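You operate a simulated robot arm through the tools that you are given. There is no shell and no other tool.

You are at the controls of a simulated robot arm. One attempt, no reset.

JOB
Make a badge from the yellow puck in the teal drawer.
Fine: print cup first, then the white puck in the magnet cup; leave both cups as they are then, and the other pucks; shut the drawer.

It is judged by the outcome, as a careful person would: the job done as asked, and still so three seconds after it is handed in. It fails if anything else is knocked over, pushed out of place, dropped, spilled or broken.

ROBOT AND FRAMES
A 6-joint arm with a two-finger gripper, fixed in place. Base frame: the origin is at the foot of the arm, x ahead of it, y to its left, z up. Readings come in mm, degrees, newtons and seconds.
Its first joint turns from -166.0 to 166.0 degrees. Payload 3.43 kg.
Tool frame: the origin (TCP) lies between the finger pads and is the grasp point; the fingertips stand 20 mm ahead of it; z points along the fingers, y is the line along which they close. Largest opening 190 mm; the body of the gripper starts 248 mm behind the TCP.
Orientation is that of the tool frame in the base frame, as a unit quaternion [w, x, y, z]. With the fingers straight down and closing along the base's y, the tool's x points along the base's -x, its y along +y and its z along -z.

CONTROLS
- The arm moves only by the tool step_arm. Its argument "series" is a list of rows, each an object (a shift or turn left out is 0, a gripper value left out holds the last) with "translation": the shift along the tool's x, y, z in units of 400 mm (1.0 is 400 mm), a list of three; "rot": the turn, a rotation vector about the tool's x, y, z in units of 45 degrees (1.0 is 45 degrees), a list of three; "gripper": the gripper command, from -1 (shut) to 1 (fully open), values between in proportion. In form: [{"translation": [x, y, z], "rot": [rx, ry, rz], "gripper": gripper}, ...]. A call has 1 to 20 rows; each row is the pose to reach, as a shift and turn from the pose commanded when the call began, along the tool's axes at that moment. A call with a number of a shift or a turn outside -1 to 1 is refused whole. Rows are played at 5 a second. More than 50 mm and 8.6 degrees between two rows, or a gripper value outside its range, and nothing of the call is played. A pose out of reach is approached as far as the arm can. The call stops where the force on the tool passes 40 N (or 10 N more than at its start, if that is more) or the arm is blocked; 0.2 s more then pass. The fingers move at their own pace (about 153 mm/s each) and stop on an object; they squeeze with about 33 N. The grip force told is the motor's: it shows also when the fingers shut on nothing. Time passes only in rows, and 0.2 s behind the last, so rows that repeat a pose let the fingers close. It gives the time, the measured TCP pose, the force on the tool (base axes), the opening and the grip force at its end, in the units of the frame above (readings bear some noise), with the torque about the TCP (base axes, N m) and any sound that the robot's microphone picked up, and new pictures: "show" is both (left out), scene, wrist or none.
- Cameras (640 x 400 px; columns grow to the right, rows downward): "scene" is fixed at [220.6, -500.3, 1562.9]; the picture's right is [0.31, -0.95, 0.00], its down [-0.61, -0.20, -0.76] and it looks along [0.73, 0.24, -0.64] (base axes); focal length 284 px, centre (320, 200). "wrist" rides on the gripper at [70, -8, -288] in the tool frame; the picture's right is [0.12, 0.99, 0.00], its down [-0.96, 0.12, -0.25] and it looks along [-0.25, 0.03, 0.97] (tool axes); focal length 261 px, centre (320, 200). There is no depth. A picture from a camera that has moved, and an enlarged one, comes with that camera's place and axes in the base frame and with its lens.
- move_column(by): slides the trunk up (or, below 0, down) by that many mm; the arm rides with it, the base frame stays. It gives what a move gives, with no picture.
- enlarge(camera, box): a new picture of the part [left, top, right, bottom] of that camera's present view, enlarged. It takes no simulated time.
- sign_off(): hands the job in; it is judged then, once.

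Nothing tells you positions but the pictures and the camera data. Unless the task says otherwise, let go and move clear before handing in.

The tools are called after "Request:" as a command line: name --argument value ..., lists and objects as JSON in quotes. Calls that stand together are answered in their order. step_arm: Moves the arm, as the interface text tells. Its arguments: {"type":"object","properties":{"series":{"type":"array","items":{"type":"object","properties":{"translation":{"type":"array","items":{"type":"number"}},"rot":{"type":"array","items":{"type":"number"}},"gripper":{"type":"number"}}}},"show":{"type":"string","enum":["both","scene","wrist","none"]}},"required":["series"]} The other tools are called the same way: move_column (by) slides the trunk up or down; enlarge (camera, box) takes an enlarged picture of a part of a camera's view; sign_off () hands the job in.

At the start:

```text
time_s: 0.0
ee_pos: [683.4, 254.6, 1293.3]
ee_rot: [0.0, 0.0, 1.0, 0.0]
wrist_force: [-0.9, 0.0, 1.0]
wrist_torque: [0.02, 0.02, 0.01]
width: 190.0
grip_force: 0.0
trunk travel left (down, up): [-375.0, 65.0]
```

scene: 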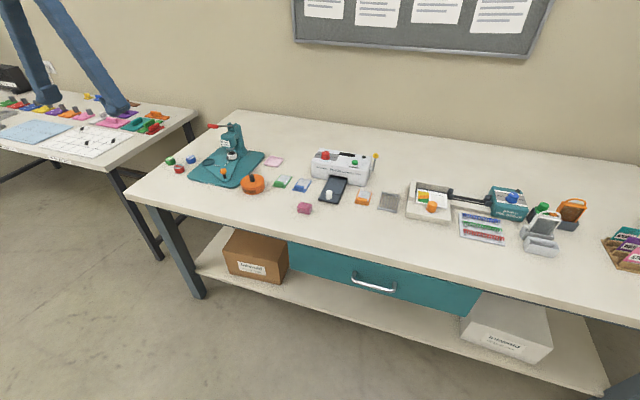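
wrist: 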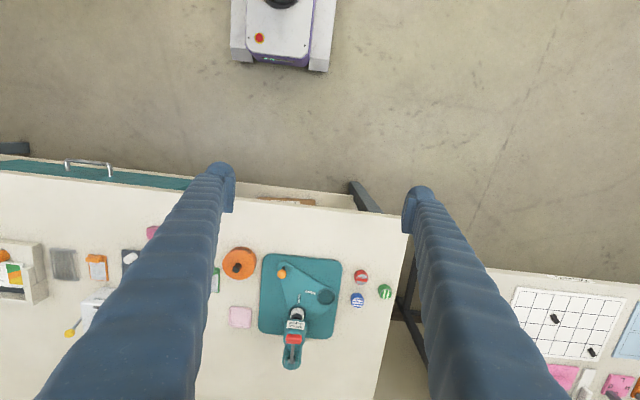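

I see a workbench with a teal press-like machine at its left end, various coloured items, and a teal drawer under the table front. I'll look closer at all of it before moving.

Request:
enlarge --camera "scene" --box '[150, 110, 310, 210]'

Request:
enlarge --camera "scene" --box '[290, 130, 450, 230]'

Request:
enlarge --camera "scene" --box '[400, 160, 640, 310]'

Request:
enlarge --camera "scene" --box '[200, 220, 520, 380]'

Request:
enlarge --camera "scene" --box '[290, 0, 550, 60]'

Request:
enlarge --camera "wrist" --box '[220, 230, 420, 380]'

```text
4.00 times, centred on (230, 160) of scene
camera zoom: at [220.6, -500.3, 1562.9], right [0.31, -0.95, 0.0], down [-0.61, -0.2, -0.76], along [0.73, 0.24, -0.64], focal length 1135 px, centre (680, 360)
```

zoom: 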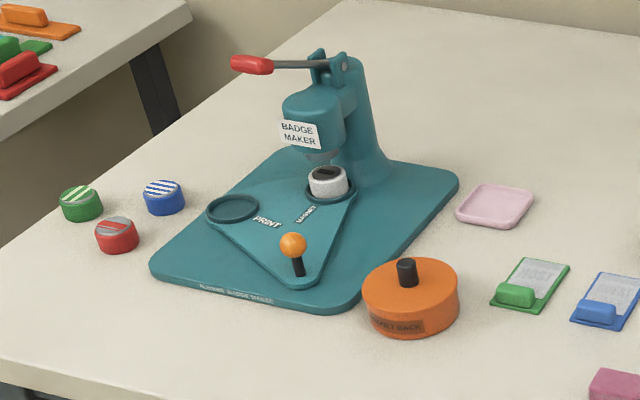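

```text
4.00 times, centred on (370, 180) of scene
camera zoom: at [220.6, -500.3, 1562.9], right [0.31, -0.95, 0.0], down [-0.61, -0.2, -0.76], along [0.73, 0.24, -0.64], focal length 1135 px, centre (120, 280)
```

zoom: 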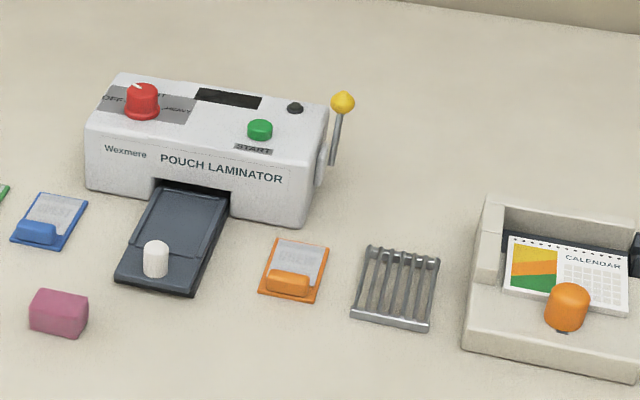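

```text
2.67 times, centred on (520, 235) of scene
camera zoom: at [220.6, -500.3, 1562.9], right [0.31, -0.95, 0.0], down [-0.61, -0.2, -0.76], along [0.73, 0.24, -0.64], focal length 756 px, centre (-213, 107)
```

zoom: 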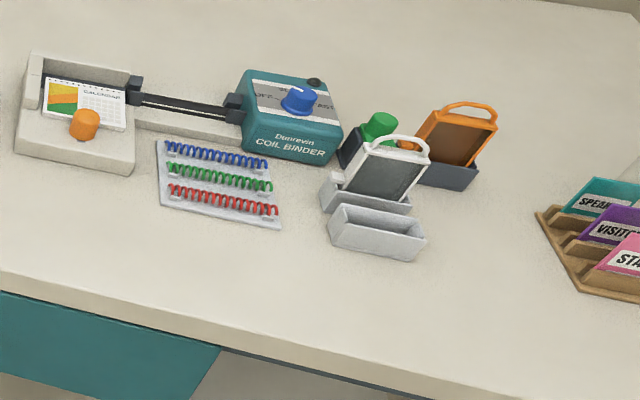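

```text
2.00 times, centred on (360, 300) of scene
camera zoom: at [220.6, -500.3, 1562.9], right [0.31, -0.95, 0.0], down [-0.61, -0.2, -0.76], along [0.73, 0.24, -0.64], focal length 567 px, centre (240, 0)
```

zoom: 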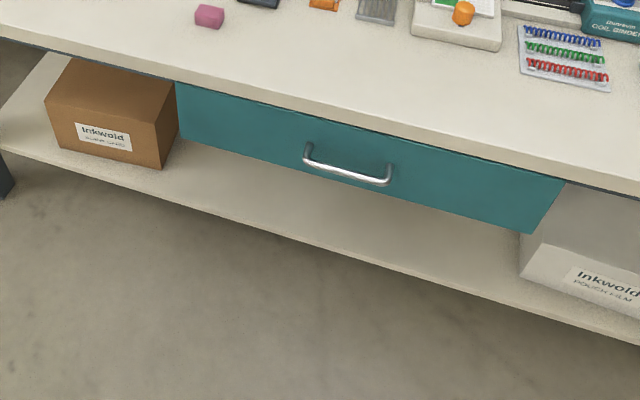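

```text
2.46 times, centred on (420, 30) of scene
camera zoom: at [220.6, -500.3, 1562.9], right [0.31, -0.95, 0.0], down [-0.61, -0.2, -0.76], along [0.73, 0.24, -0.64], focal length 698 px, centre (74, 618)
```

zoom: 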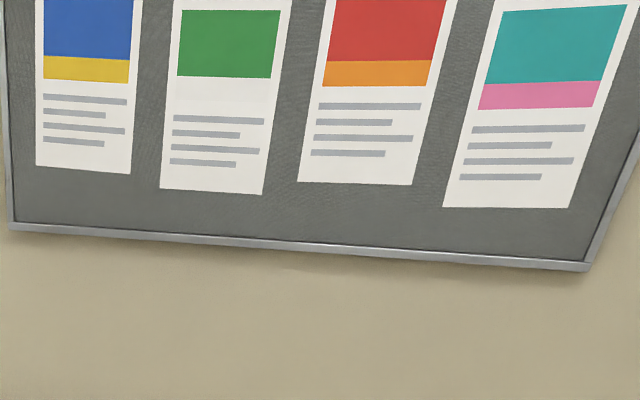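

```text
2.67 times, centred on (320, 305) of wrist
camera zoom: at [613.2, 245.3, 1580.0], right [-0.12, 0.99, 0.0], down [0.96, 0.12, 0.25], along [0.25, 0.03, -0.97], focal length 695 px, centre (320, -80)
```

zoom: 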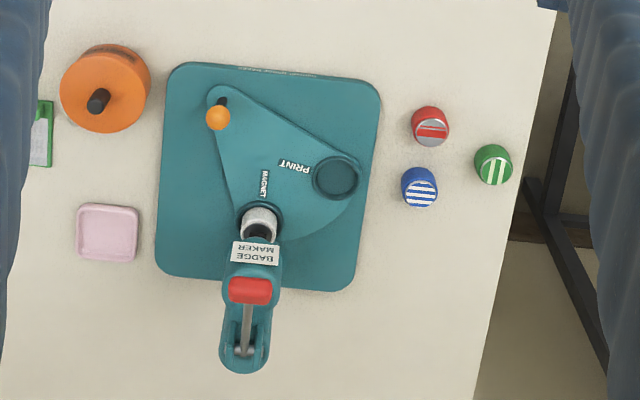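

The badge maker has a swivel plate: the magnet cup (holding a white puck) sits under the head, the print cup is empty, and an orange-ball knob and red lever work it. I put the print cup near (1109, 325, 860) and the drawer handle near (803, -500, 727). I'll move sideways, high above the bench, to look at the drawer.

Request:
step_arm --series '[{"translation": [0, -0.1, 0]}, {"translation": [0, -0.2, 0]}, {"translation": [0, -0.3, 0]}, {"translation": [0, -0.4, 0]}, {"translation": [0, -0.5, 0]}, {"translation": [0, -0.6, 0]}, {"translation": [0, -0.7, 0]}, {"translation": [0, -0.8, 0]}, {"translation": [0, -0.9, 0]}, {"translation": [0, -1.0, 0]}]' --show "both"

```text
time_s: 2.2
ee_pos: [683.5, -146.5, 1292.3]
ee_rot: [-0.001, 0.0, 1.0, 0.0]
wrist_force: [0.3, -0.4, -0.3]
wrist_torque: [0.11, 0.01, 0.0]
width: 189.8
grip_force: 0.1
trunk travel left (down, up): [-375.0, 65.0]
camera wrist: at [613.7, -155.6, 1579.2], right [-0.12, 0.99, 0.0], down [0.96, 0.12, 0.25], along [0.24, 0.03, -0.97], focal length 261 px, centre (320, 200)
```

scene: 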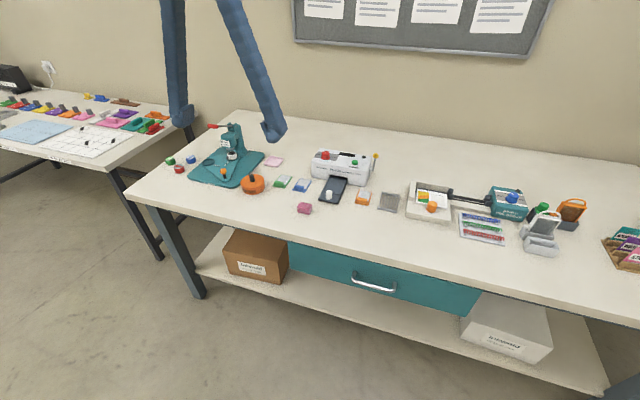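
wrist: 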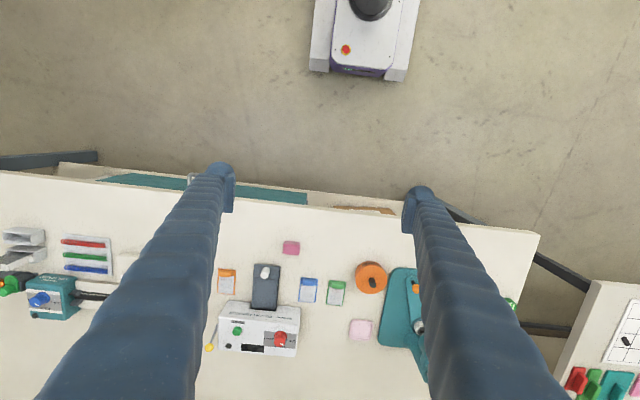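

The view agrees with my estimates, and the teal drawer front shows along the bench edge. I'll continue sideways until I'm above the drawer handle.

Request:
step_arm --series '[{"translation": [0, -0.1, 0]}, {"translation": [0, -0.2, 0]}, {"translation": [0, -0.3, 0]}, {"translation": [0, -0.4, 0]}, {"translation": [0, -0.5, 0]}, {"translation": [0, -0.6, 0]}, {"translation": [0, -0.7, 0]}, {"translation": [0, -0.8, 0]}, {"translation": [0, -0.88, 0]}]' --show "both"

```text
time_s: 4.2
ee_pos: [683.0, -498.1, 1294.8]
ee_rot: [-0.001, -0.001, 1.0, 0.0]
wrist_force: [0.1, -0.6, -0.6]
wrist_torque: [0.07, -0.01, -0.01]
width: 189.9
grip_force: 0.0
trunk travel left (down, up): [-375.0, 65.0]
camera wrist: at [613.7, -508.0, 1581.0], right [-0.12, 0.99, 0.0], down [0.96, 0.12, 0.25], along [0.24, 0.03, -0.97], focal length 261 px, centre (320, 200)
```

scene: 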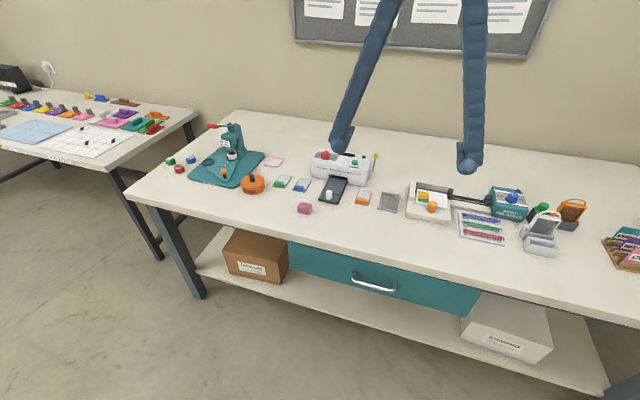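
wrist: 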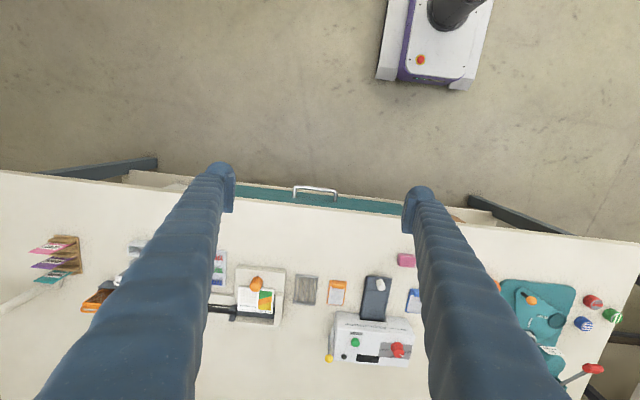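

Request:
enlarge --camera "wrist" --box '[220, 160, 420, 260]'

Request:
enlarge --camera "wrist" --box '[480, 260, 640, 400]'

Request:
enlarge --camera "scene" --box '[330, 250, 430, 310]'

```text
3.20 times, centred on (320, 210) of wrist
camera zoom: at [613.7, -508.0, 1581.0], right [-0.12, 0.99, 0.0], down [0.96, 0.12, 0.25], along [0.24, 0.03, -0.97], focal length 834 px, centre (320, 168)
```

zoom: 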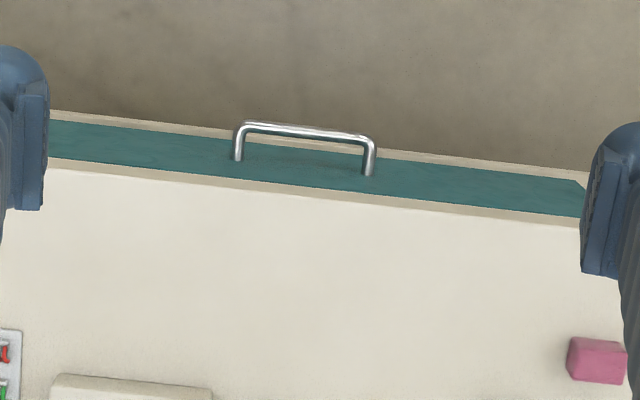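

```text
2.86 times, centred on (560, 330) of wrist
camera zoom: at [613.7, -508.0, 1581.0], right [-0.12, 0.99, 0.0], down [0.96, 0.12, 0.25], along [0.24, 0.03, -0.97], focal length 745 px, centre (-366, -171)
```

zoom: 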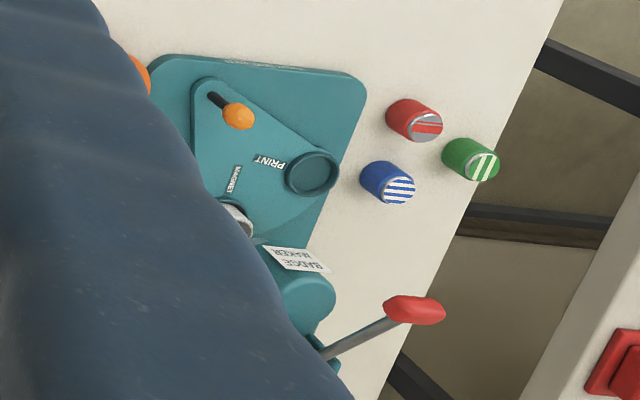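

```text
6.40 times, centred on (380, 280) of scene
camera zoom: at [220.6, -500.3, 1562.9], right [0.31, -0.95, 0.0], down [-0.61, -0.2, -0.76], along [0.73, 0.24, -0.64], focal length 1816 px, centre (-64, -312)
```

zoom: 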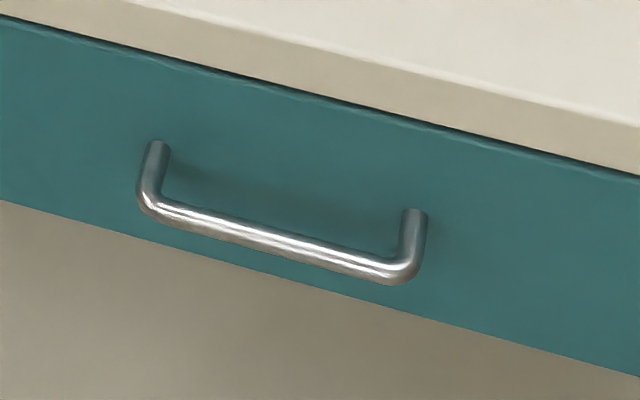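

The handle bar runs along base y, centred near (788, -501, 736), with the drawer face at about x = 826. I'll turn the tool 90° so the fingers close along x across the bar, then lower the trunk.

Request:
step_arm --series '[{"rot": [0, 0, 0.1667]}, {"rot": [0, 0, 0.3333]}, {"rot": [0, 0, 0.5]}, {"rot": [0, 0, 0.6667]}, {"rot": [0, 0, 0.8333]}, {"rot": [0, 0, 1.0]}]' --show "none"

Request:
step_arm --series '[{"rot": [0, 0, 0.1667]}, {"rot": [0, 0, 0.3333]}, {"rot": [0, 0, 0.5]}, {"rot": [0, 0, 0.6667]}, {"rot": [0, 0, 0.8333]}, {"rot": [0, 0, 1.0], "gripper": -0.66}]' --show "none"

Request:
move_column --by -300

```text
time_s: 5.6
ee_pos: [684.9, -497.4, 1293.9]
ee_rot: [0.0, 0.384, 0.923, 0.0]
wrist_force: [-1.0, -0.3, -0.8]
wrist_torque: [0.0, 0.02, -0.01]
width: 189.9
grip_force: 0.0
trunk travel left (down, up): [-375.0, 65.0]
```

```text
time_s: 7.0
ee_pos: [683.3, -496.9, 1293.1]
ee_rot: [0.0, 0.708, 0.706, 0.0]
wrist_force: [-0.2, 0.5, -0.8]
wrist_torque: [-0.01, 0.01, 0.0]
width: 71.9
grip_force: 0.1
trunk travel left (down, up): [-375.0, 65.0]
```

```text
time_s: 10.0
ee_pos: [683.5, -498.2, 994.0]
ee_rot: [0.0, 0.707, 0.707, 0.0]
wrist_force: [0.3, -0.3, 0.3]
wrist_torque: [0.03, 0.0, 0.02]
width: 32.3
grip_force: 0.0
trunk travel left (down, up): [-75.0, 365.0]
```

The tool now closes along x and the trunk is down 300 mm. I'll move to just above the handle and check alignment before going down.

Request:
step_arm --series '[{"translation": [0, 0.065, 0.07], "gripper": -0.726}, {"translation": [0, 0.13, 0.14]}, {"translation": [0, 0.195, 0.21]}, {"translation": [0, 0.261, 0.28]}, {"translation": [0, 0.261, 0.28]}]' --show "both"

```text
time_s: 11.2
ee_pos: [787.7, -497.7, 882.8]
ee_rot: [0.0, 0.707, 0.707, 0.0]
wrist_force: [0.6, 0.7, -1.3]
wrist_torque: [0.01, 0.05, 0.0]
width: 26.1
grip_force: 0.1
trunk travel left (down, up): [-75.0, 365.0]
camera wrist: at [780.0, -427.8, 1169.2], right [0.99, 0.12, 0.0], down [0.12, -0.96, 0.25], along [0.03, -0.25, -0.97], focal length 261 px, centre (320, 200)
```

scene: 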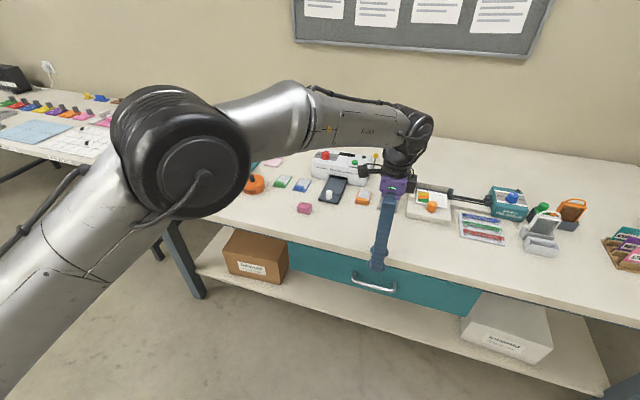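
wrist: 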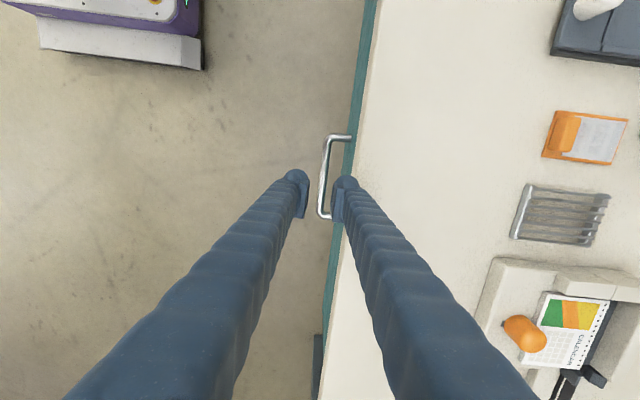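

Request:
enlarge --camera "wrist" --box '[260, 110, 420, 250]'

Request:
enlarge --camera "scene" --box '[320, 170, 440, 300]'

```text
2.86 times, centred on (340, 180) of wrist
camera zoom: at [780.0, -427.8, 1169.2], right [0.99, 0.12, 0.0], down [0.12, -0.96, 0.25], along [0.03, -0.25, -0.97], focal length 745 px, centre (263, 257)
```

zoom: 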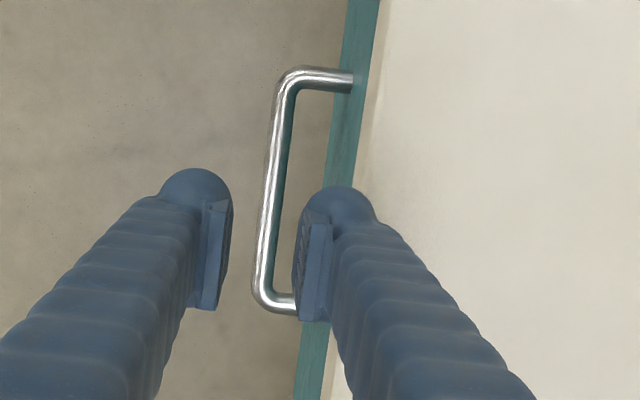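

```text
3.08 times, centred on (380, 235) of scene
camera zoom: at [220.6, -500.3, 1562.9], right [0.31, -0.95, 0.0], down [-0.61, -0.2, -0.76], along [0.73, 0.24, -0.64], focal length 873 px, centre (135, 92)
```

zoom: 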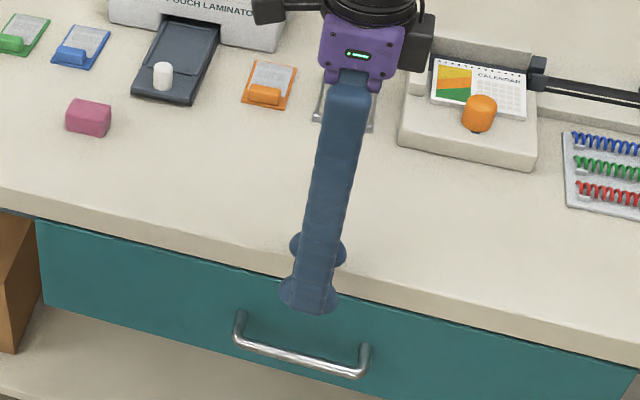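

The fingers look about 35 mm thick, too thick for the roughly 34 mm gap behind the bar. I'll back off and grip the bar with a horizontal tool instead, fingers closing vertically above and below it.

Request:
step_arm --series '[{"translation": [0, -0.1, -0.02]}, {"translation": [0, -0.2, -0.04]}, {"translation": [0, -0.3, -0.06]}, {"translation": [0, -0.4, -0.08]}, {"translation": [0, -0.42, -0.08]}]' --show "none"

Request:
step_arm --series '[{"rot": [-0.1667, 0, 0]}, {"rot": [-0.3333, 0, 0]}, {"rot": [-0.5, 0, 0]}, {"rot": [-0.6667, 0, 0]}, {"rot": [-0.8333, 0, 0]}, {"rot": [-1.0, 0, 0], "gripper": -0.3}]' --show "scene"

```text
time_s: 12.4
ee_pos: [619.1, -497.3, 914.4]
ee_rot: [-0.001, 0.707, 0.707, 0.0]
wrist_force: [-0.5, 0.4, -0.3]
wrist_torque: [0.0, -0.01, 0.01]
width: 26.2
grip_force: 0.0
trunk travel left (down, up): [-75.0, 365.0]
```

```text
time_s: 13.8
ee_pos: [617.9, -497.8, 913.5]
ee_rot: [0.27, 0.653, 0.653, 0.271]
wrist_force: [0.4, 0.3, -0.6]
wrist_torque: [-0.02, 0.07, -0.04]
width: 66.7
grip_force: 0.0
trunk travel left (down, up): [-75.0, 365.0]
```

scene: 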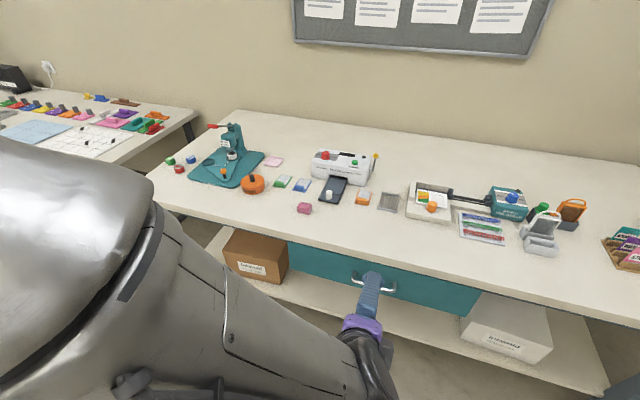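

The tool now points 45° forward and down as intended. I'll complete the turn to horizontal.

Request:
step_arm --series '[{"rot": [-0.1667, 0, 0]}, {"rot": [-0.3333, 0, 0]}, {"rot": [-0.5, 0, 0]}, {"rot": [-0.6667, 0, 0]}, {"rot": [-0.8333, 0, 0]}, {"rot": [-1.0, 0, 0]}]' --show "both"

```text
time_s: 15.2
ee_pos: [619.5, -498.7, 913.6]
ee_rot: [0.501, 0.499, 0.5, 0.5]
wrist_force: [-0.2, -0.6, 0.2]
wrist_torque: [-0.01, 0.11, -0.08]
width: 66.3
grip_force: 0.0
trunk travel left (down, up): [-75.0, 365.0]
camera wrist: at [331.7, -428.0, 904.4], right [0.0, 0.12, 0.99], down [-0.25, -0.96, 0.12], along [0.97, -0.25, 0.03], focal length 261 px, centre (320, 200)
```

scene: 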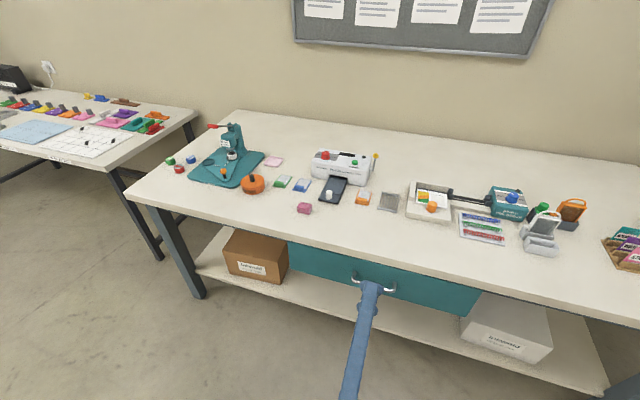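
wrist: 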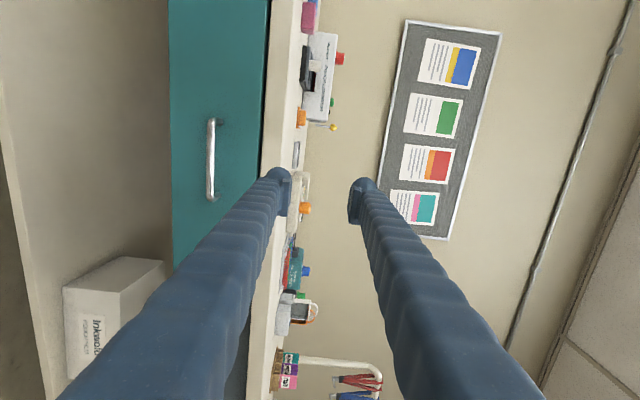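

Request:
enlarge --camera "wrist" --box '[160, 100, 280, 220]'

Request:
enlarge --camera "scene" --box '[320, 240, 440, 320]'

```text
3.33 times, centred on (220, 160) of wrist
camera zoom: at [331.7, -428.0, 904.4], right [0.0, 0.12, 0.99], down [-0.25, -0.96, 0.12], along [0.97, -0.25, 0.03], focal length 869 px, centre (653, 333)
```

zoom: 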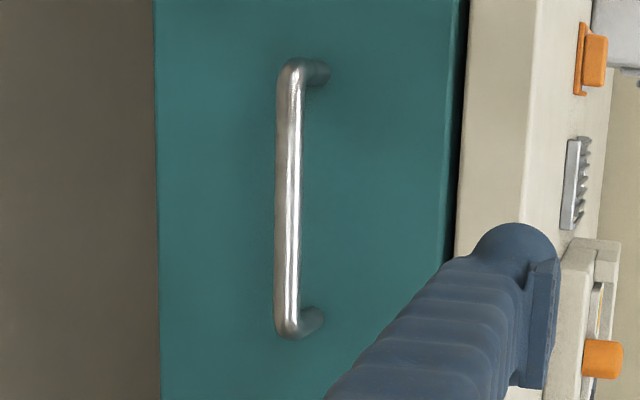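

```text
5.00 times, centred on (380, 280) of scene
camera zoom: at [220.6, -500.3, 1562.9], right [0.31, -0.95, 0.0], down [-0.61, -0.2, -0.76], along [0.73, 0.24, -0.64], focal length 1418 px, centre (20, -200)
```

zoom: 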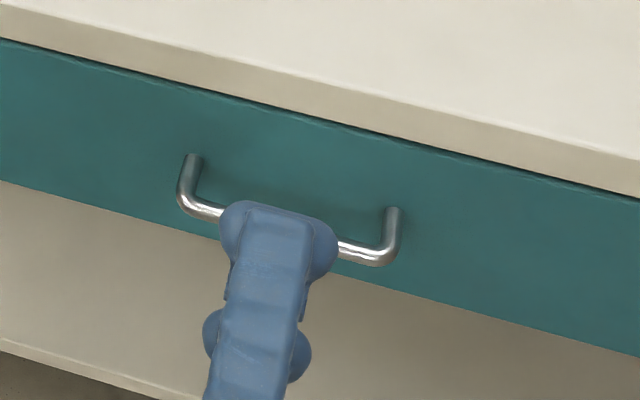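

The handle is ahead and below; combining the views puts the bar at about (790, -497, 724). I'll lower to that height first while staying well in front of it.

Request:
step_arm --series '[{"translation": [0, -0.11, 0.02]}, {"translation": [0, -0.22, 0.04]}, {"translation": [0, -0.33, 0.06]}, {"translation": [0, -0.44, 0.08]}, {"translation": [0, -0.474, 0.1]}, {"translation": [0, -0.474, 0.1]}]' --show "both"

```text
time_s: 16.6
ee_pos: [659.5, -499.5, 723.6]
ee_rot: [0.5, 0.5, 0.501, 0.5]
wrist_force: [-0.1, 0.6, -0.4]
wrist_torque: [-0.02, -0.01, 0.03]
width: 66.6
grip_force: 0.1
trunk travel left (down, up): [-75.0, 365.0]
camera wrist: at [371.7, -428.0, 714.3], right [0.0, 0.12, 0.99], down [-0.25, -0.96, 0.12], along [0.97, -0.25, 0.03], focal length 261 px, centre (320, 200)
```

scene: 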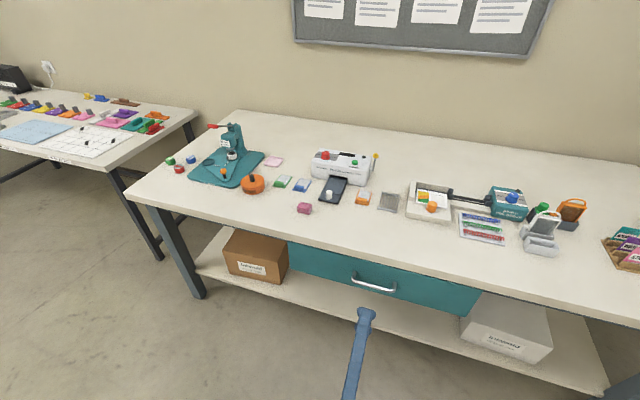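
wrist: 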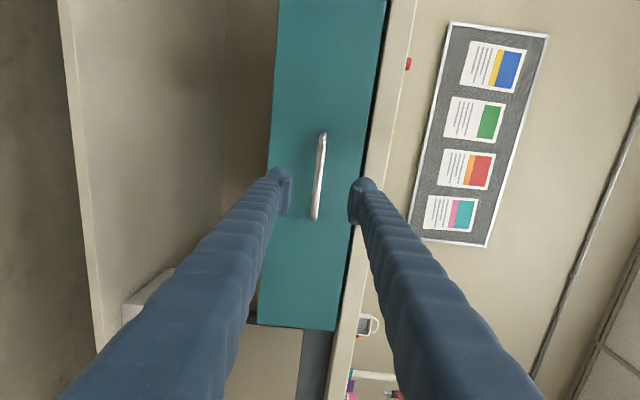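

The bar sits between the fingers, at about z = 721. I'll advance until it is at the grasp point and close on it.

Request:
step_arm --series '[{"translation": [0.005, -0.006, 0.1]}, {"translation": [0.01, -0.006, 0.2]}, {"translation": [0.01, -0.006, 0.27]}, {"translation": [0.01, -0.006, 0.316]}, {"translation": [0.01, -0.006, 0.316]}]' --show "wrist"

```text
time_s: 17.8
ee_pos: [787.0, -494.4, 720.6]
ee_rot: [0.5, 0.5, 0.5, 0.5]
wrist_force: [-0.3, 0.6, -0.1]
wrist_torque: [-0.01, -0.02, -0.02]
width: 66.3
grip_force: 0.0
trunk travel left (down, up): [-75.0, 365.0]
camera wrist: at [498.3, -424.4, 712.3], right [0.0, 0.12, 0.99], down [-0.25, -0.96, 0.12], along [0.97, -0.25, 0.03], focal length 261 px, centre (320, 200)
```

wrist: 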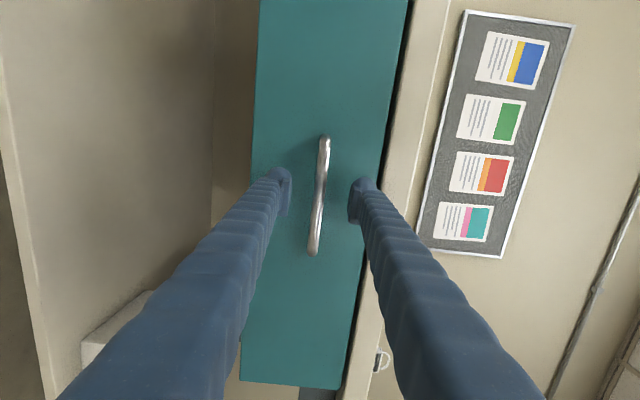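

Request:
enlarge --camera "wrist" --box '[250, 120, 400, 270]'

Request:
enlarge --camera "scene" --box '[320, 240, 440, 320]'

```text
2.67 times, centred on (325, 195) of wrist
camera zoom: at [498.3, -424.4, 712.3], right [0.0, 0.12, 0.99], down [-0.25, -0.96, 0.12], along [0.97, -0.25, 0.03], focal length 695 px, centre (307, 213)
```

zoom: 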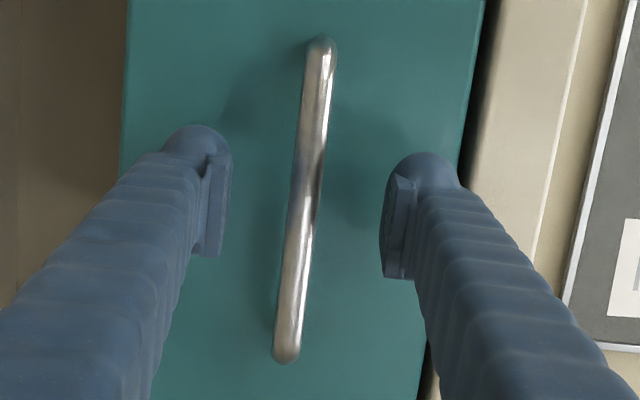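

```text
5.00 times, centred on (380, 280) of scene
camera zoom: at [220.6, -500.3, 1562.9], right [0.31, -0.95, 0.0], down [-0.61, -0.2, -0.76], along [0.73, 0.24, -0.64], focal length 1418 px, centre (20, -200)
```

zoom: 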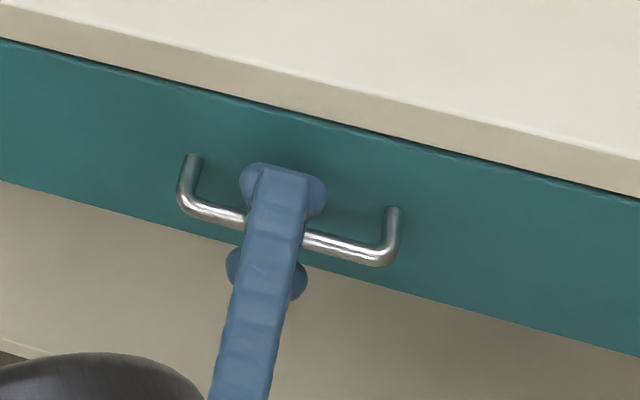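

The bar is between the fingers with room all round. I'll close on it now.

Request:
step_arm --series '[{"gripper": -0.6}, {"gripper": -0.9}, {"gripper": -1.0}, {"gripper": -1.0}]' --show "wrist"

```text
time_s: 18.8
ee_pos: [785.5, -494.6, 720.6]
ee_rot: [0.5, 0.5, 0.501, 0.499]
wrist_force: [-1.2, -2.0, -9.4]
wrist_torque: [-0.5, 0.09, -0.06]
width: 12.7
grip_force: 44.7
trunk travel left (down, up): [-75.0, 365.0]
camera wrist: at [498.2, -424.4, 711.5], right [0.0, 0.12, 0.99], down [-0.25, -0.96, 0.12], along [0.97, -0.25, 0.03], focal length 261 px, centre (320, 200)
```

wrist: 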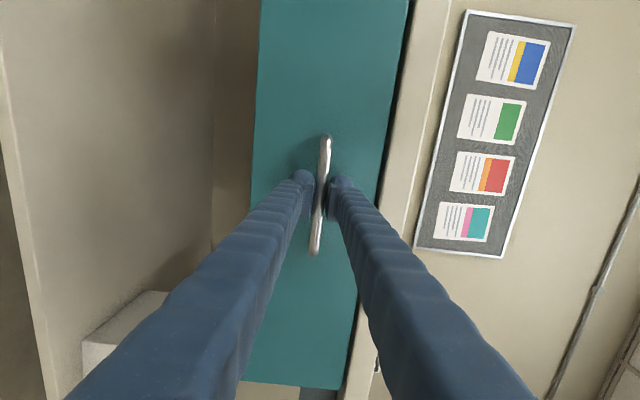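

The bar is gripped at 12.7 mm. I'll pull the drawer straight out along -x, slowly, watching the force.

Request:
step_arm --series '[{"translation": [0, 0, -0.03]}, {"translation": [0, 0, -0.07]}, {"translation": [0, 0, -0.12]}, {"translation": [0, 0, -0.17]}, {"translation": [0, 0, -0.22]}, {"translation": [0, 0, -0.27]}, {"translation": [0, 0, -0.32]}, {"translation": [0, 0, -0.37]}, {"translation": [0, 0, -0.4]}]' --show "both"

```text
time_s: 20.8
ee_pos: [626.1, -494.3, 719.6]
ee_rot: [0.499, 0.5, 0.501, 0.499]
wrist_force: [-0.1, -3.3, -28.9]
wrist_torque: [-0.89, 0.26, -0.1]
width: 12.5
grip_force: 45.4
trunk travel left (down, up): [-75.0, 365.0]
camera wrist: at [338.9, -424.5, 711.9], right [0.0, 0.12, 0.99], down [-0.25, -0.96, 0.12], along [0.97, -0.25, 0.03], focal length 261 px, centre (320, 200)
```

scene: 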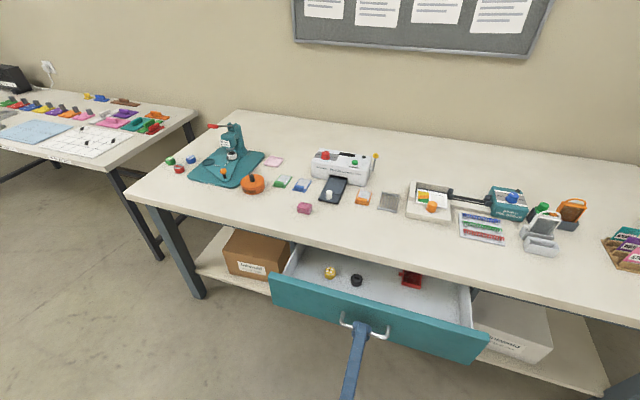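
wrist: 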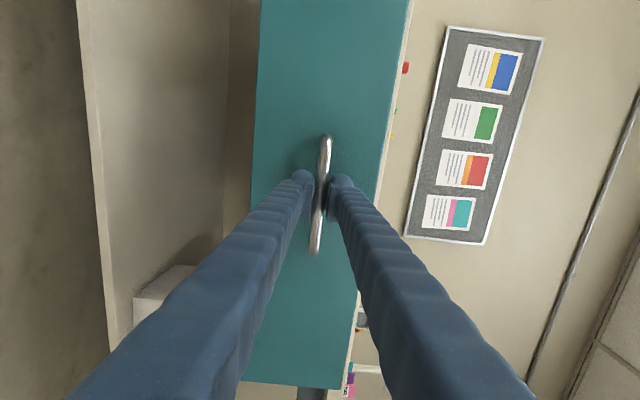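

The drawer opens and its contents are visible, including something yellow. I'll zoom in on them.

Request:
enlarge --camera "scene" --box '[260, 235, 500, 365]'

Request:
enlarge --camera "scene" --box '[310, 255, 380, 300]'

```text
2.67 times, centred on (380, 300) of scene
camera zoom: at [220.6, -500.3, 1562.9], right [0.31, -0.95, 0.0], down [-0.61, -0.2, -0.76], along [0.73, 0.24, -0.64], focal length 756 px, centre (160, -67)
```

zoom: 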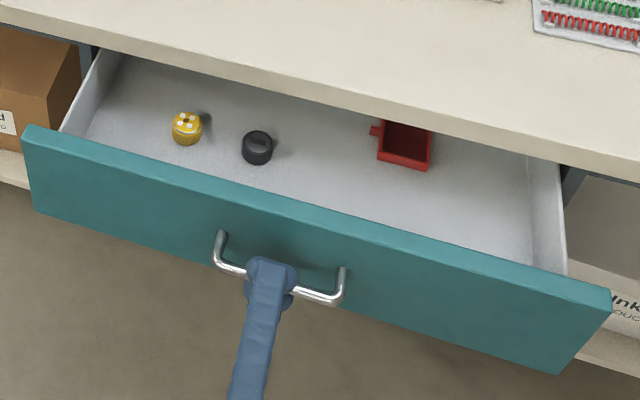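

```text
8.89 times, centred on (345, 278) of scene
camera zoom: at [220.6, -500.3, 1562.9], right [0.31, -0.95, 0.0], down [-0.61, -0.2, -0.76], along [0.73, 0.24, -0.64], focal length 2522 px, centre (98, -489)
```

zoom: 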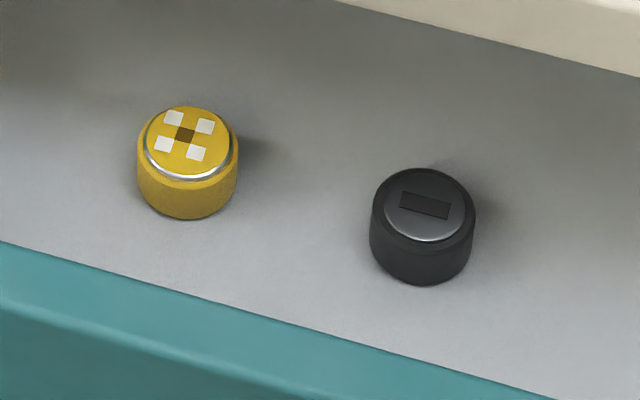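

The yellow puck is inside at roughly (825, -342), still level with the table edge, with a black puck and a red tray beside it. I'll ease the vertical load slightly and pull the drawer out about another 110 mm.

Request:
step_arm --series '[{"translation": [0, -0.004, 0]}, {"translation": [0, -0.004, -0.02]}, {"translation": [0, -0.004, -0.05]}, {"translation": [0, -0.004, -0.09]}, {"translation": [0, -0.004, -0.13]}, {"translation": [0, -0.004, -0.17]}, {"translation": [0, -0.004, -0.21]}, {"translation": [0, -0.004, -0.25]}, {"translation": [0, -0.004, -0.28]}]' --show "scene"

```text
time_s: 22.8
ee_pos: [512.8, -493.5, 719.2]
ee_rot: [0.5, 0.5, 0.5, 0.5]
wrist_force: [-2.1, -3.8, -5.5]
wrist_torque: [-0.04, 0.04, -0.09]
width: 12.5
grip_force: 44.8
trunk travel left (down, up): [-75.0, 365.0]
```

scene: 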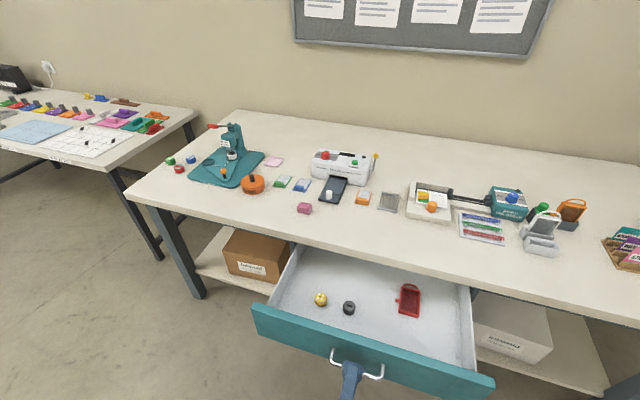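

The drawer is out about 273 mm and the pucks are clear of the table edge. I'll zoom in before letting go of the handle.

Request:
enlarge --camera "scene" --box '[280, 260, 440, 350]'

Request:
step_arm --series '[{"gripper": -0.9}, {"gripper": -0.6}, {"gripper": -0.3}, {"gripper": -0.3}]' --show "wrist"

```text
4.00 times, centred on (360, 305) of scene
camera zoom: at [220.6, -500.3, 1562.9], right [0.31, -0.95, 0.0], down [-0.61, -0.2, -0.76], along [0.73, 0.24, -0.64], focal length 1135 px, centre (160, -220)
```

zoom: 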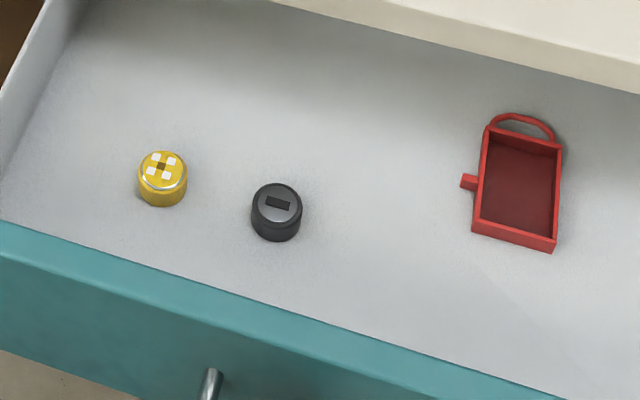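

```text
time_s: 23.8
ee_pos: [513.8, -493.1, 719.7]
ee_rot: [0.5, 0.5, 0.5, 0.5]
wrist_force: [-0.4, -0.9, -0.4]
wrist_torque: [0.04, 0.01, -0.04]
width: 66.7
grip_force: 0.1
trunk travel left (down, up): [-75.0, 365.0]
camera wrist: at [226.0, -424.3, 710.8], right [0.0, 0.12, 0.99], down [-0.25, -0.96, 0.12], along [0.97, -0.25, 0.03], focal length 261 px, centre (320, 200)
```

wrist: 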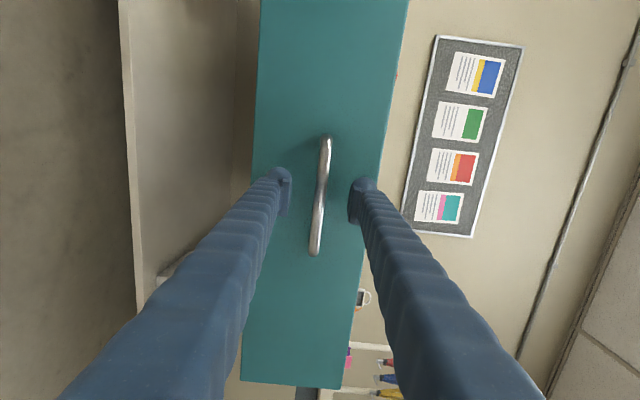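

Released. I'll back away from the bar, then rise straight up clear of the drawer.

Request:
step_arm --series '[{"translation": [0, 0, -0.06]}, {"translation": [0, 0, -0.13]}, {"translation": [0, 0, -0.19]}, {"translation": [0, 0.1, -0.19]}, {"translation": [0, 0.21, -0.19]}, {"translation": [0, 0.32, -0.19]}, {"translation": [0, 0.43, -0.19]}, {"translation": [0, 0.54, -0.19]}, {"translation": [0, 0.65, -0.19]}, {"translation": [0, 0.75, -0.19]}]' --show "scene"

```text
time_s: 26.0
ee_pos: [437.4, -494.3, 1020.8]
ee_rot: [0.5, 0.5, 0.5, 0.5]
wrist_force: [0.1, 0.2, 0.4]
wrist_torque: [0.01, -0.07, 0.11]
width: 66.5
grip_force: 0.0
trunk travel left (down, up): [-75.0, 365.0]
```

scene: 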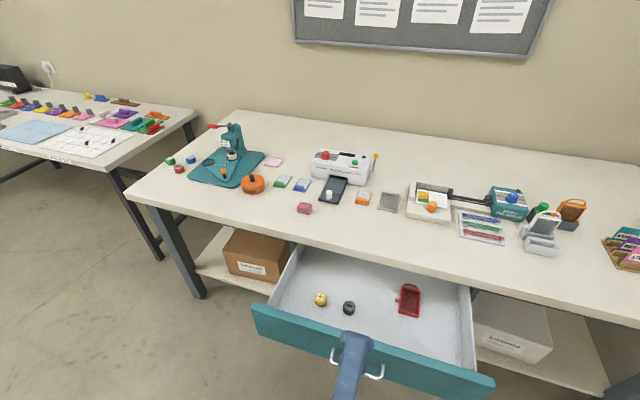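

I'm clear of the drawer. I plan to use one fixed orientation, tool tilted about 35° forward with fingers closing along y and the camera on top, for gripping, carrying and placing, because the print cup is beyond the tool-down reach. I'll start turning towards it.

Request:
step_arm --series '[{"translation": [0, 0.05, 0.08], "rot": [0, 0, 0.1667]}, {"translation": [0, 0.1, 0.16], "rot": [0, 0, 0.3333]}, {"translation": [0, 0.15, 0.24], "rot": [0, 0, 0.5]}, {"translation": [0, 0.2, 0.3], "rot": [0, 0, 0.6667]}, {"translation": [0, 0.2, 0.35], "rot": [0, 0, 0.8333]}, {"translation": [0, 0.2, 0.4], "rot": [0, 0, 1.0]}]' --show "none"

Request:
step_arm --series '[{"rot": [0, 0, 0.1667]}, {"rot": [0, 0, 0.3333]}, {"rot": [0, 0, 0.5]}, {"rot": [0, 0, 0.6667]}, {"rot": [0, 0, 0.8333]}, {"rot": [0, 0, 1.0]}]' --show "scene"

```text
time_s: 27.4
ee_pos: [598.7, -494.8, 1099.3]
ee_rot: [0.269, 0.654, 0.271, 0.653]
wrist_force: [0.9, 0.1, -0.3]
wrist_torque: [0.0, 0.02, 0.04]
width: 66.4
grip_force: 0.0
trunk travel left (down, up): [-75.0, 365.0]
```

```text
time_s: 28.8
ee_pos: [597.2, -493.7, 1099.6]
ee_rot: [0.0, 0.707, -0.001, 0.707]
wrist_force: [0.3, -0.8, -0.3]
wrist_torque: [-0.02, 0.0, -0.02]
width: 66.7
grip_force: 0.0
trunk travel left (down, up): [-75.0, 365.0]
```

scene: 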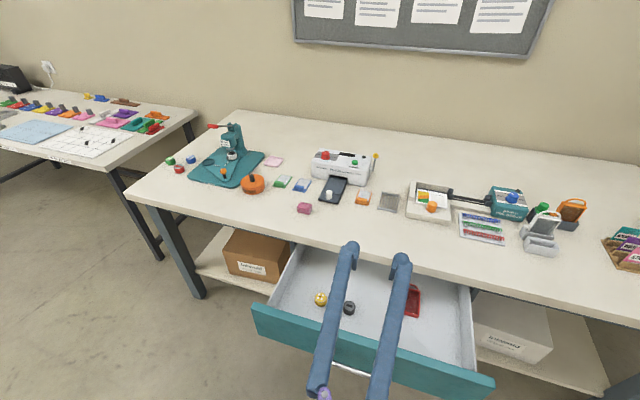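

The camera side is now on top. I'll tilt the tool down towards 35° from vertical while moving over the yellow puck.

Request:
step_arm --series '[{"translation": [-0.03, -0.0625, 0.03], "rot": [0, -0.1667, 0]}, {"translation": [-0.06, -0.125, 0.06], "rot": [0, -0.3333, 0]}, {"translation": [-0.1, -0.1875, 0.09], "rot": [0, -0.5, 0]}, {"translation": [-0.15, -0.25, 0.12], "rot": [0, -0.6667, 0]}, {"translation": [-0.2, -0.3125, 0.15], "rot": [0, -0.8333, 0]}, {"translation": [-0.25, -0.375, 0.18], "rot": [0, -1.0, 0]}]' --show "none"

Request:
step_arm --series '[{"rot": [0, -0.1111, 0]}, {"rot": [0, -0.2222, 0]}, {"rot": [0, -0.2222, 0]}]' --show "both"

```text
time_s: 30.2
ee_pos: [670.7, -343.8, 999.6]
ee_rot: [0.0, 0.924, 0.0, 0.382]
wrist_force: [0.1, -0.4, 0.3]
wrist_torque: [0.04, -0.01, 0.05]
width: 66.5
grip_force: 0.1
trunk travel left (down, up): [-75.0, 365.0]
```

```text
time_s: 31.0
ee_pos: [669.7, -342.8, 999.8]
ee_rot: [0.0, 0.954, 0.0, 0.301]
wrist_force: [-0.1, 0.1, 0.6]
wrist_torque: [-0.01, 0.05, -0.04]
width: 66.3
grip_force: 0.0
trunk travel left (down, up): [-75.0, 365.0]
camera wrist: at [563.4, -335.6, 1275.6], right [0.1, -0.99, 0.07], down [-0.93, -0.12, -0.35], along [0.35, -0.03, -0.93], focal length 261 px, centre (320, 200)
```

scene: 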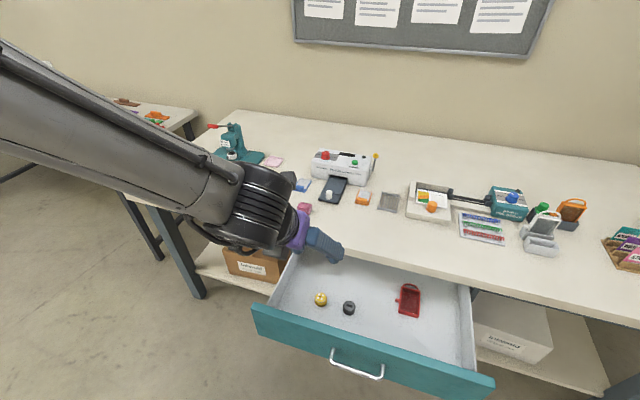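
wrist: 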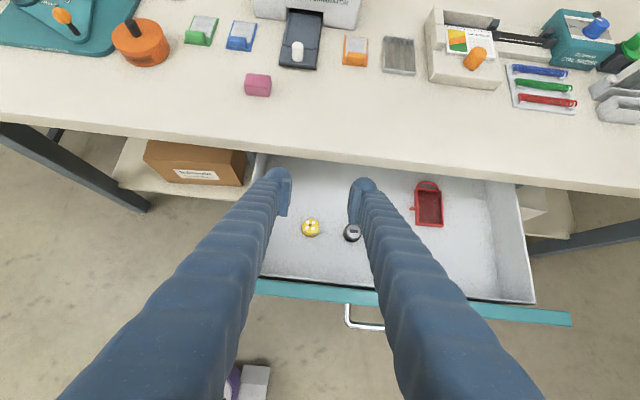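

The view now looks down into the drawer and the arm reached the pose cleanly. Triangulation puts the yellow puck near (721, -340, 668), so I'll go to about 130 mm above it and refine.

Request:
step_arm --series '[{"translation": [-0.0364, -0.0015, 0.0966]}, {"translation": [-0.0728, -0.003, 0.1932]}, {"translation": [-0.1092, -0.0045, 0.2898]}, {"translation": [-0.1456, -0.006, 0.3864]}, {"translation": [-0.182, -0.0075, 0.483]}, {"translation": [-0.182, -0.0075, 0.483]}]' --show "both"

```text
time_s: 32.4
ee_pos: [721.1, -340.6, 799.7]
ee_rot: [0.001, 0.954, 0.0, 0.3]
wrist_force: [0.5, -0.6, 0.0]
wrist_torque: [0.03, 0.02, 0.01]
width: 66.5
grip_force: 0.0
trunk travel left (down, up): [-75.0, 365.0]
camera wrist: at [614.4, -333.0, 1075.6], right [0.1, -0.99, 0.07], down [-0.93, -0.12, -0.35], along [0.35, -0.03, -0.93], focal length 261 px, centre (320, 200)
```

scene: 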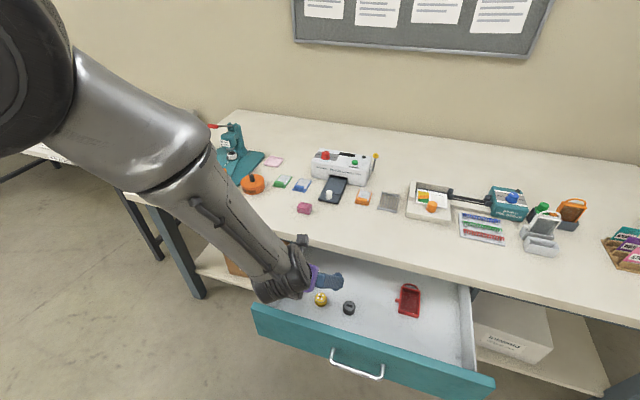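
wrist: 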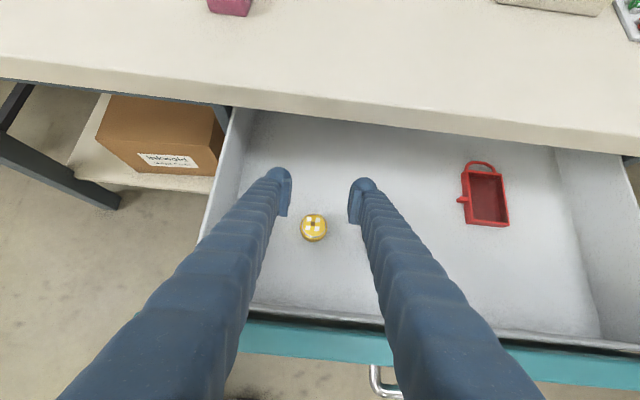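

Request:
enlarge --camera "wrist" --box '[260, 150, 400, 270]'

Request:
enlarge --camera "scene" --box '[290, 260, 370, 320]'

```text
3.33 times, centred on (330, 210) of wrist
camera zoom: at [614.4, -333.0, 1075.6], right [0.1, -0.99, 0.07], down [-0.93, -0.12, -0.35], along [0.35, -0.03, -0.93], focal length 869 px, centre (287, 167)
```

zoom: 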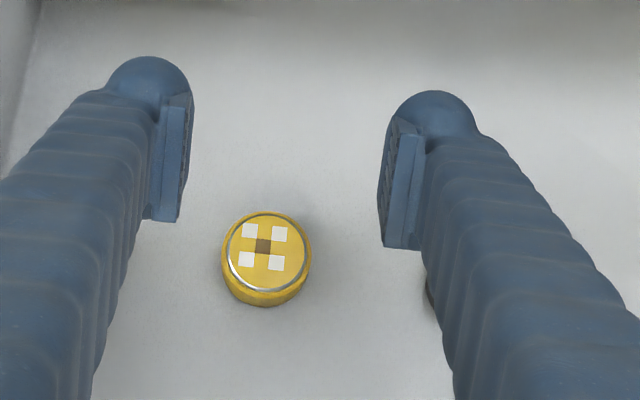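

```text
6.67 times, centred on (330, 290) of scene
camera zoom: at [220.6, -500.3, 1562.9], right [0.31, -0.95, 0.0], down [-0.61, -0.2, -0.76], along [0.73, 0.24, -0.64], focal length 1891 px, centre (253, -400)
```

zoom: 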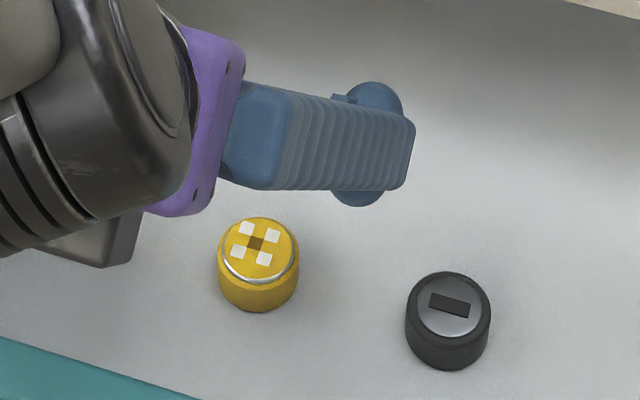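

Refined: the puck's top centre is at about (719, -340, 690), with a diameter near 41 mm, a height near 28 mm and the drawer floor near z = 662. I'll step down to just above it and check once more.

Request:
step_arm --series '[{"translation": [-0.033, -0.001, 0.048]}, {"translation": [-0.066, -0.002, 0.096]}, {"translation": [-0.0983, -0.0025, 0.1448]}, {"translation": [-0.0983, -0.0025, 0.1448]}]' --show "wrist"

Request:
enlarge --camera "wrist" --box '[260, 140, 400, 260]'

Request:
enlarge --camera "scene" --box '[290, 260, 370, 320]'

```text
time_s: 33.4
ee_pos: [722.0, -341.3, 729.6]
ee_rot: [-0.001, 0.954, 0.0, 0.301]
wrist_force: [0.1, -0.8, -0.7]
wrist_torque: [0.02, 0.0, 0.01]
width: 66.5
grip_force: 0.0
trunk travel left (down, up): [-75.0, 365.0]
camera wrist: at [614.8, -332.3, 1005.5], right [0.1, -0.99, 0.07], down [-0.93, -0.12, -0.35], along [0.35, -0.03, -0.93], focal length 261 px, centre (320, 200)
```

wrist: 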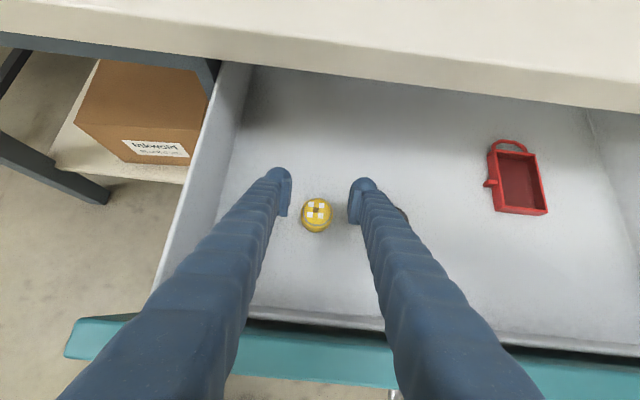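

```text
3.33 times, centred on (330, 200) of wrist
camera zoom: at [614.8, -332.3, 1005.5], right [0.1, -0.99, 0.07], down [-0.93, -0.12, -0.35], along [0.35, -0.03, -0.93], focal length 869 px, centre (287, 200)
```

zoom: 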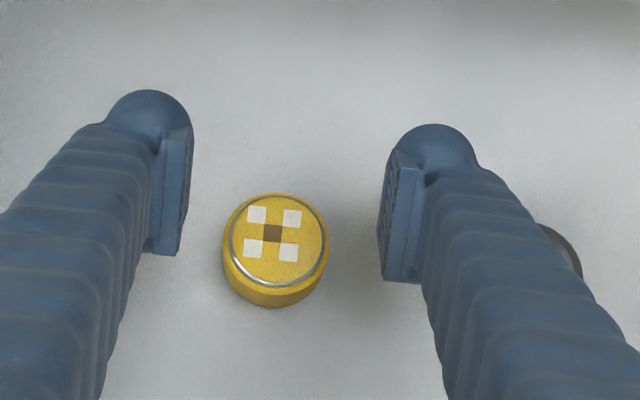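

```text
6.67 times, centred on (330, 290) of scene
camera zoom: at [220.6, -500.3, 1562.9], right [0.31, -0.95, 0.0], down [-0.61, -0.2, -0.76], along [0.73, 0.24, -0.64], focal length 1891 px, centre (253, -400)
```

zoom: 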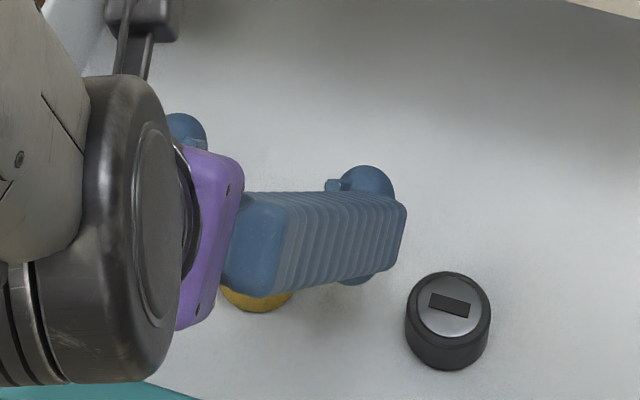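

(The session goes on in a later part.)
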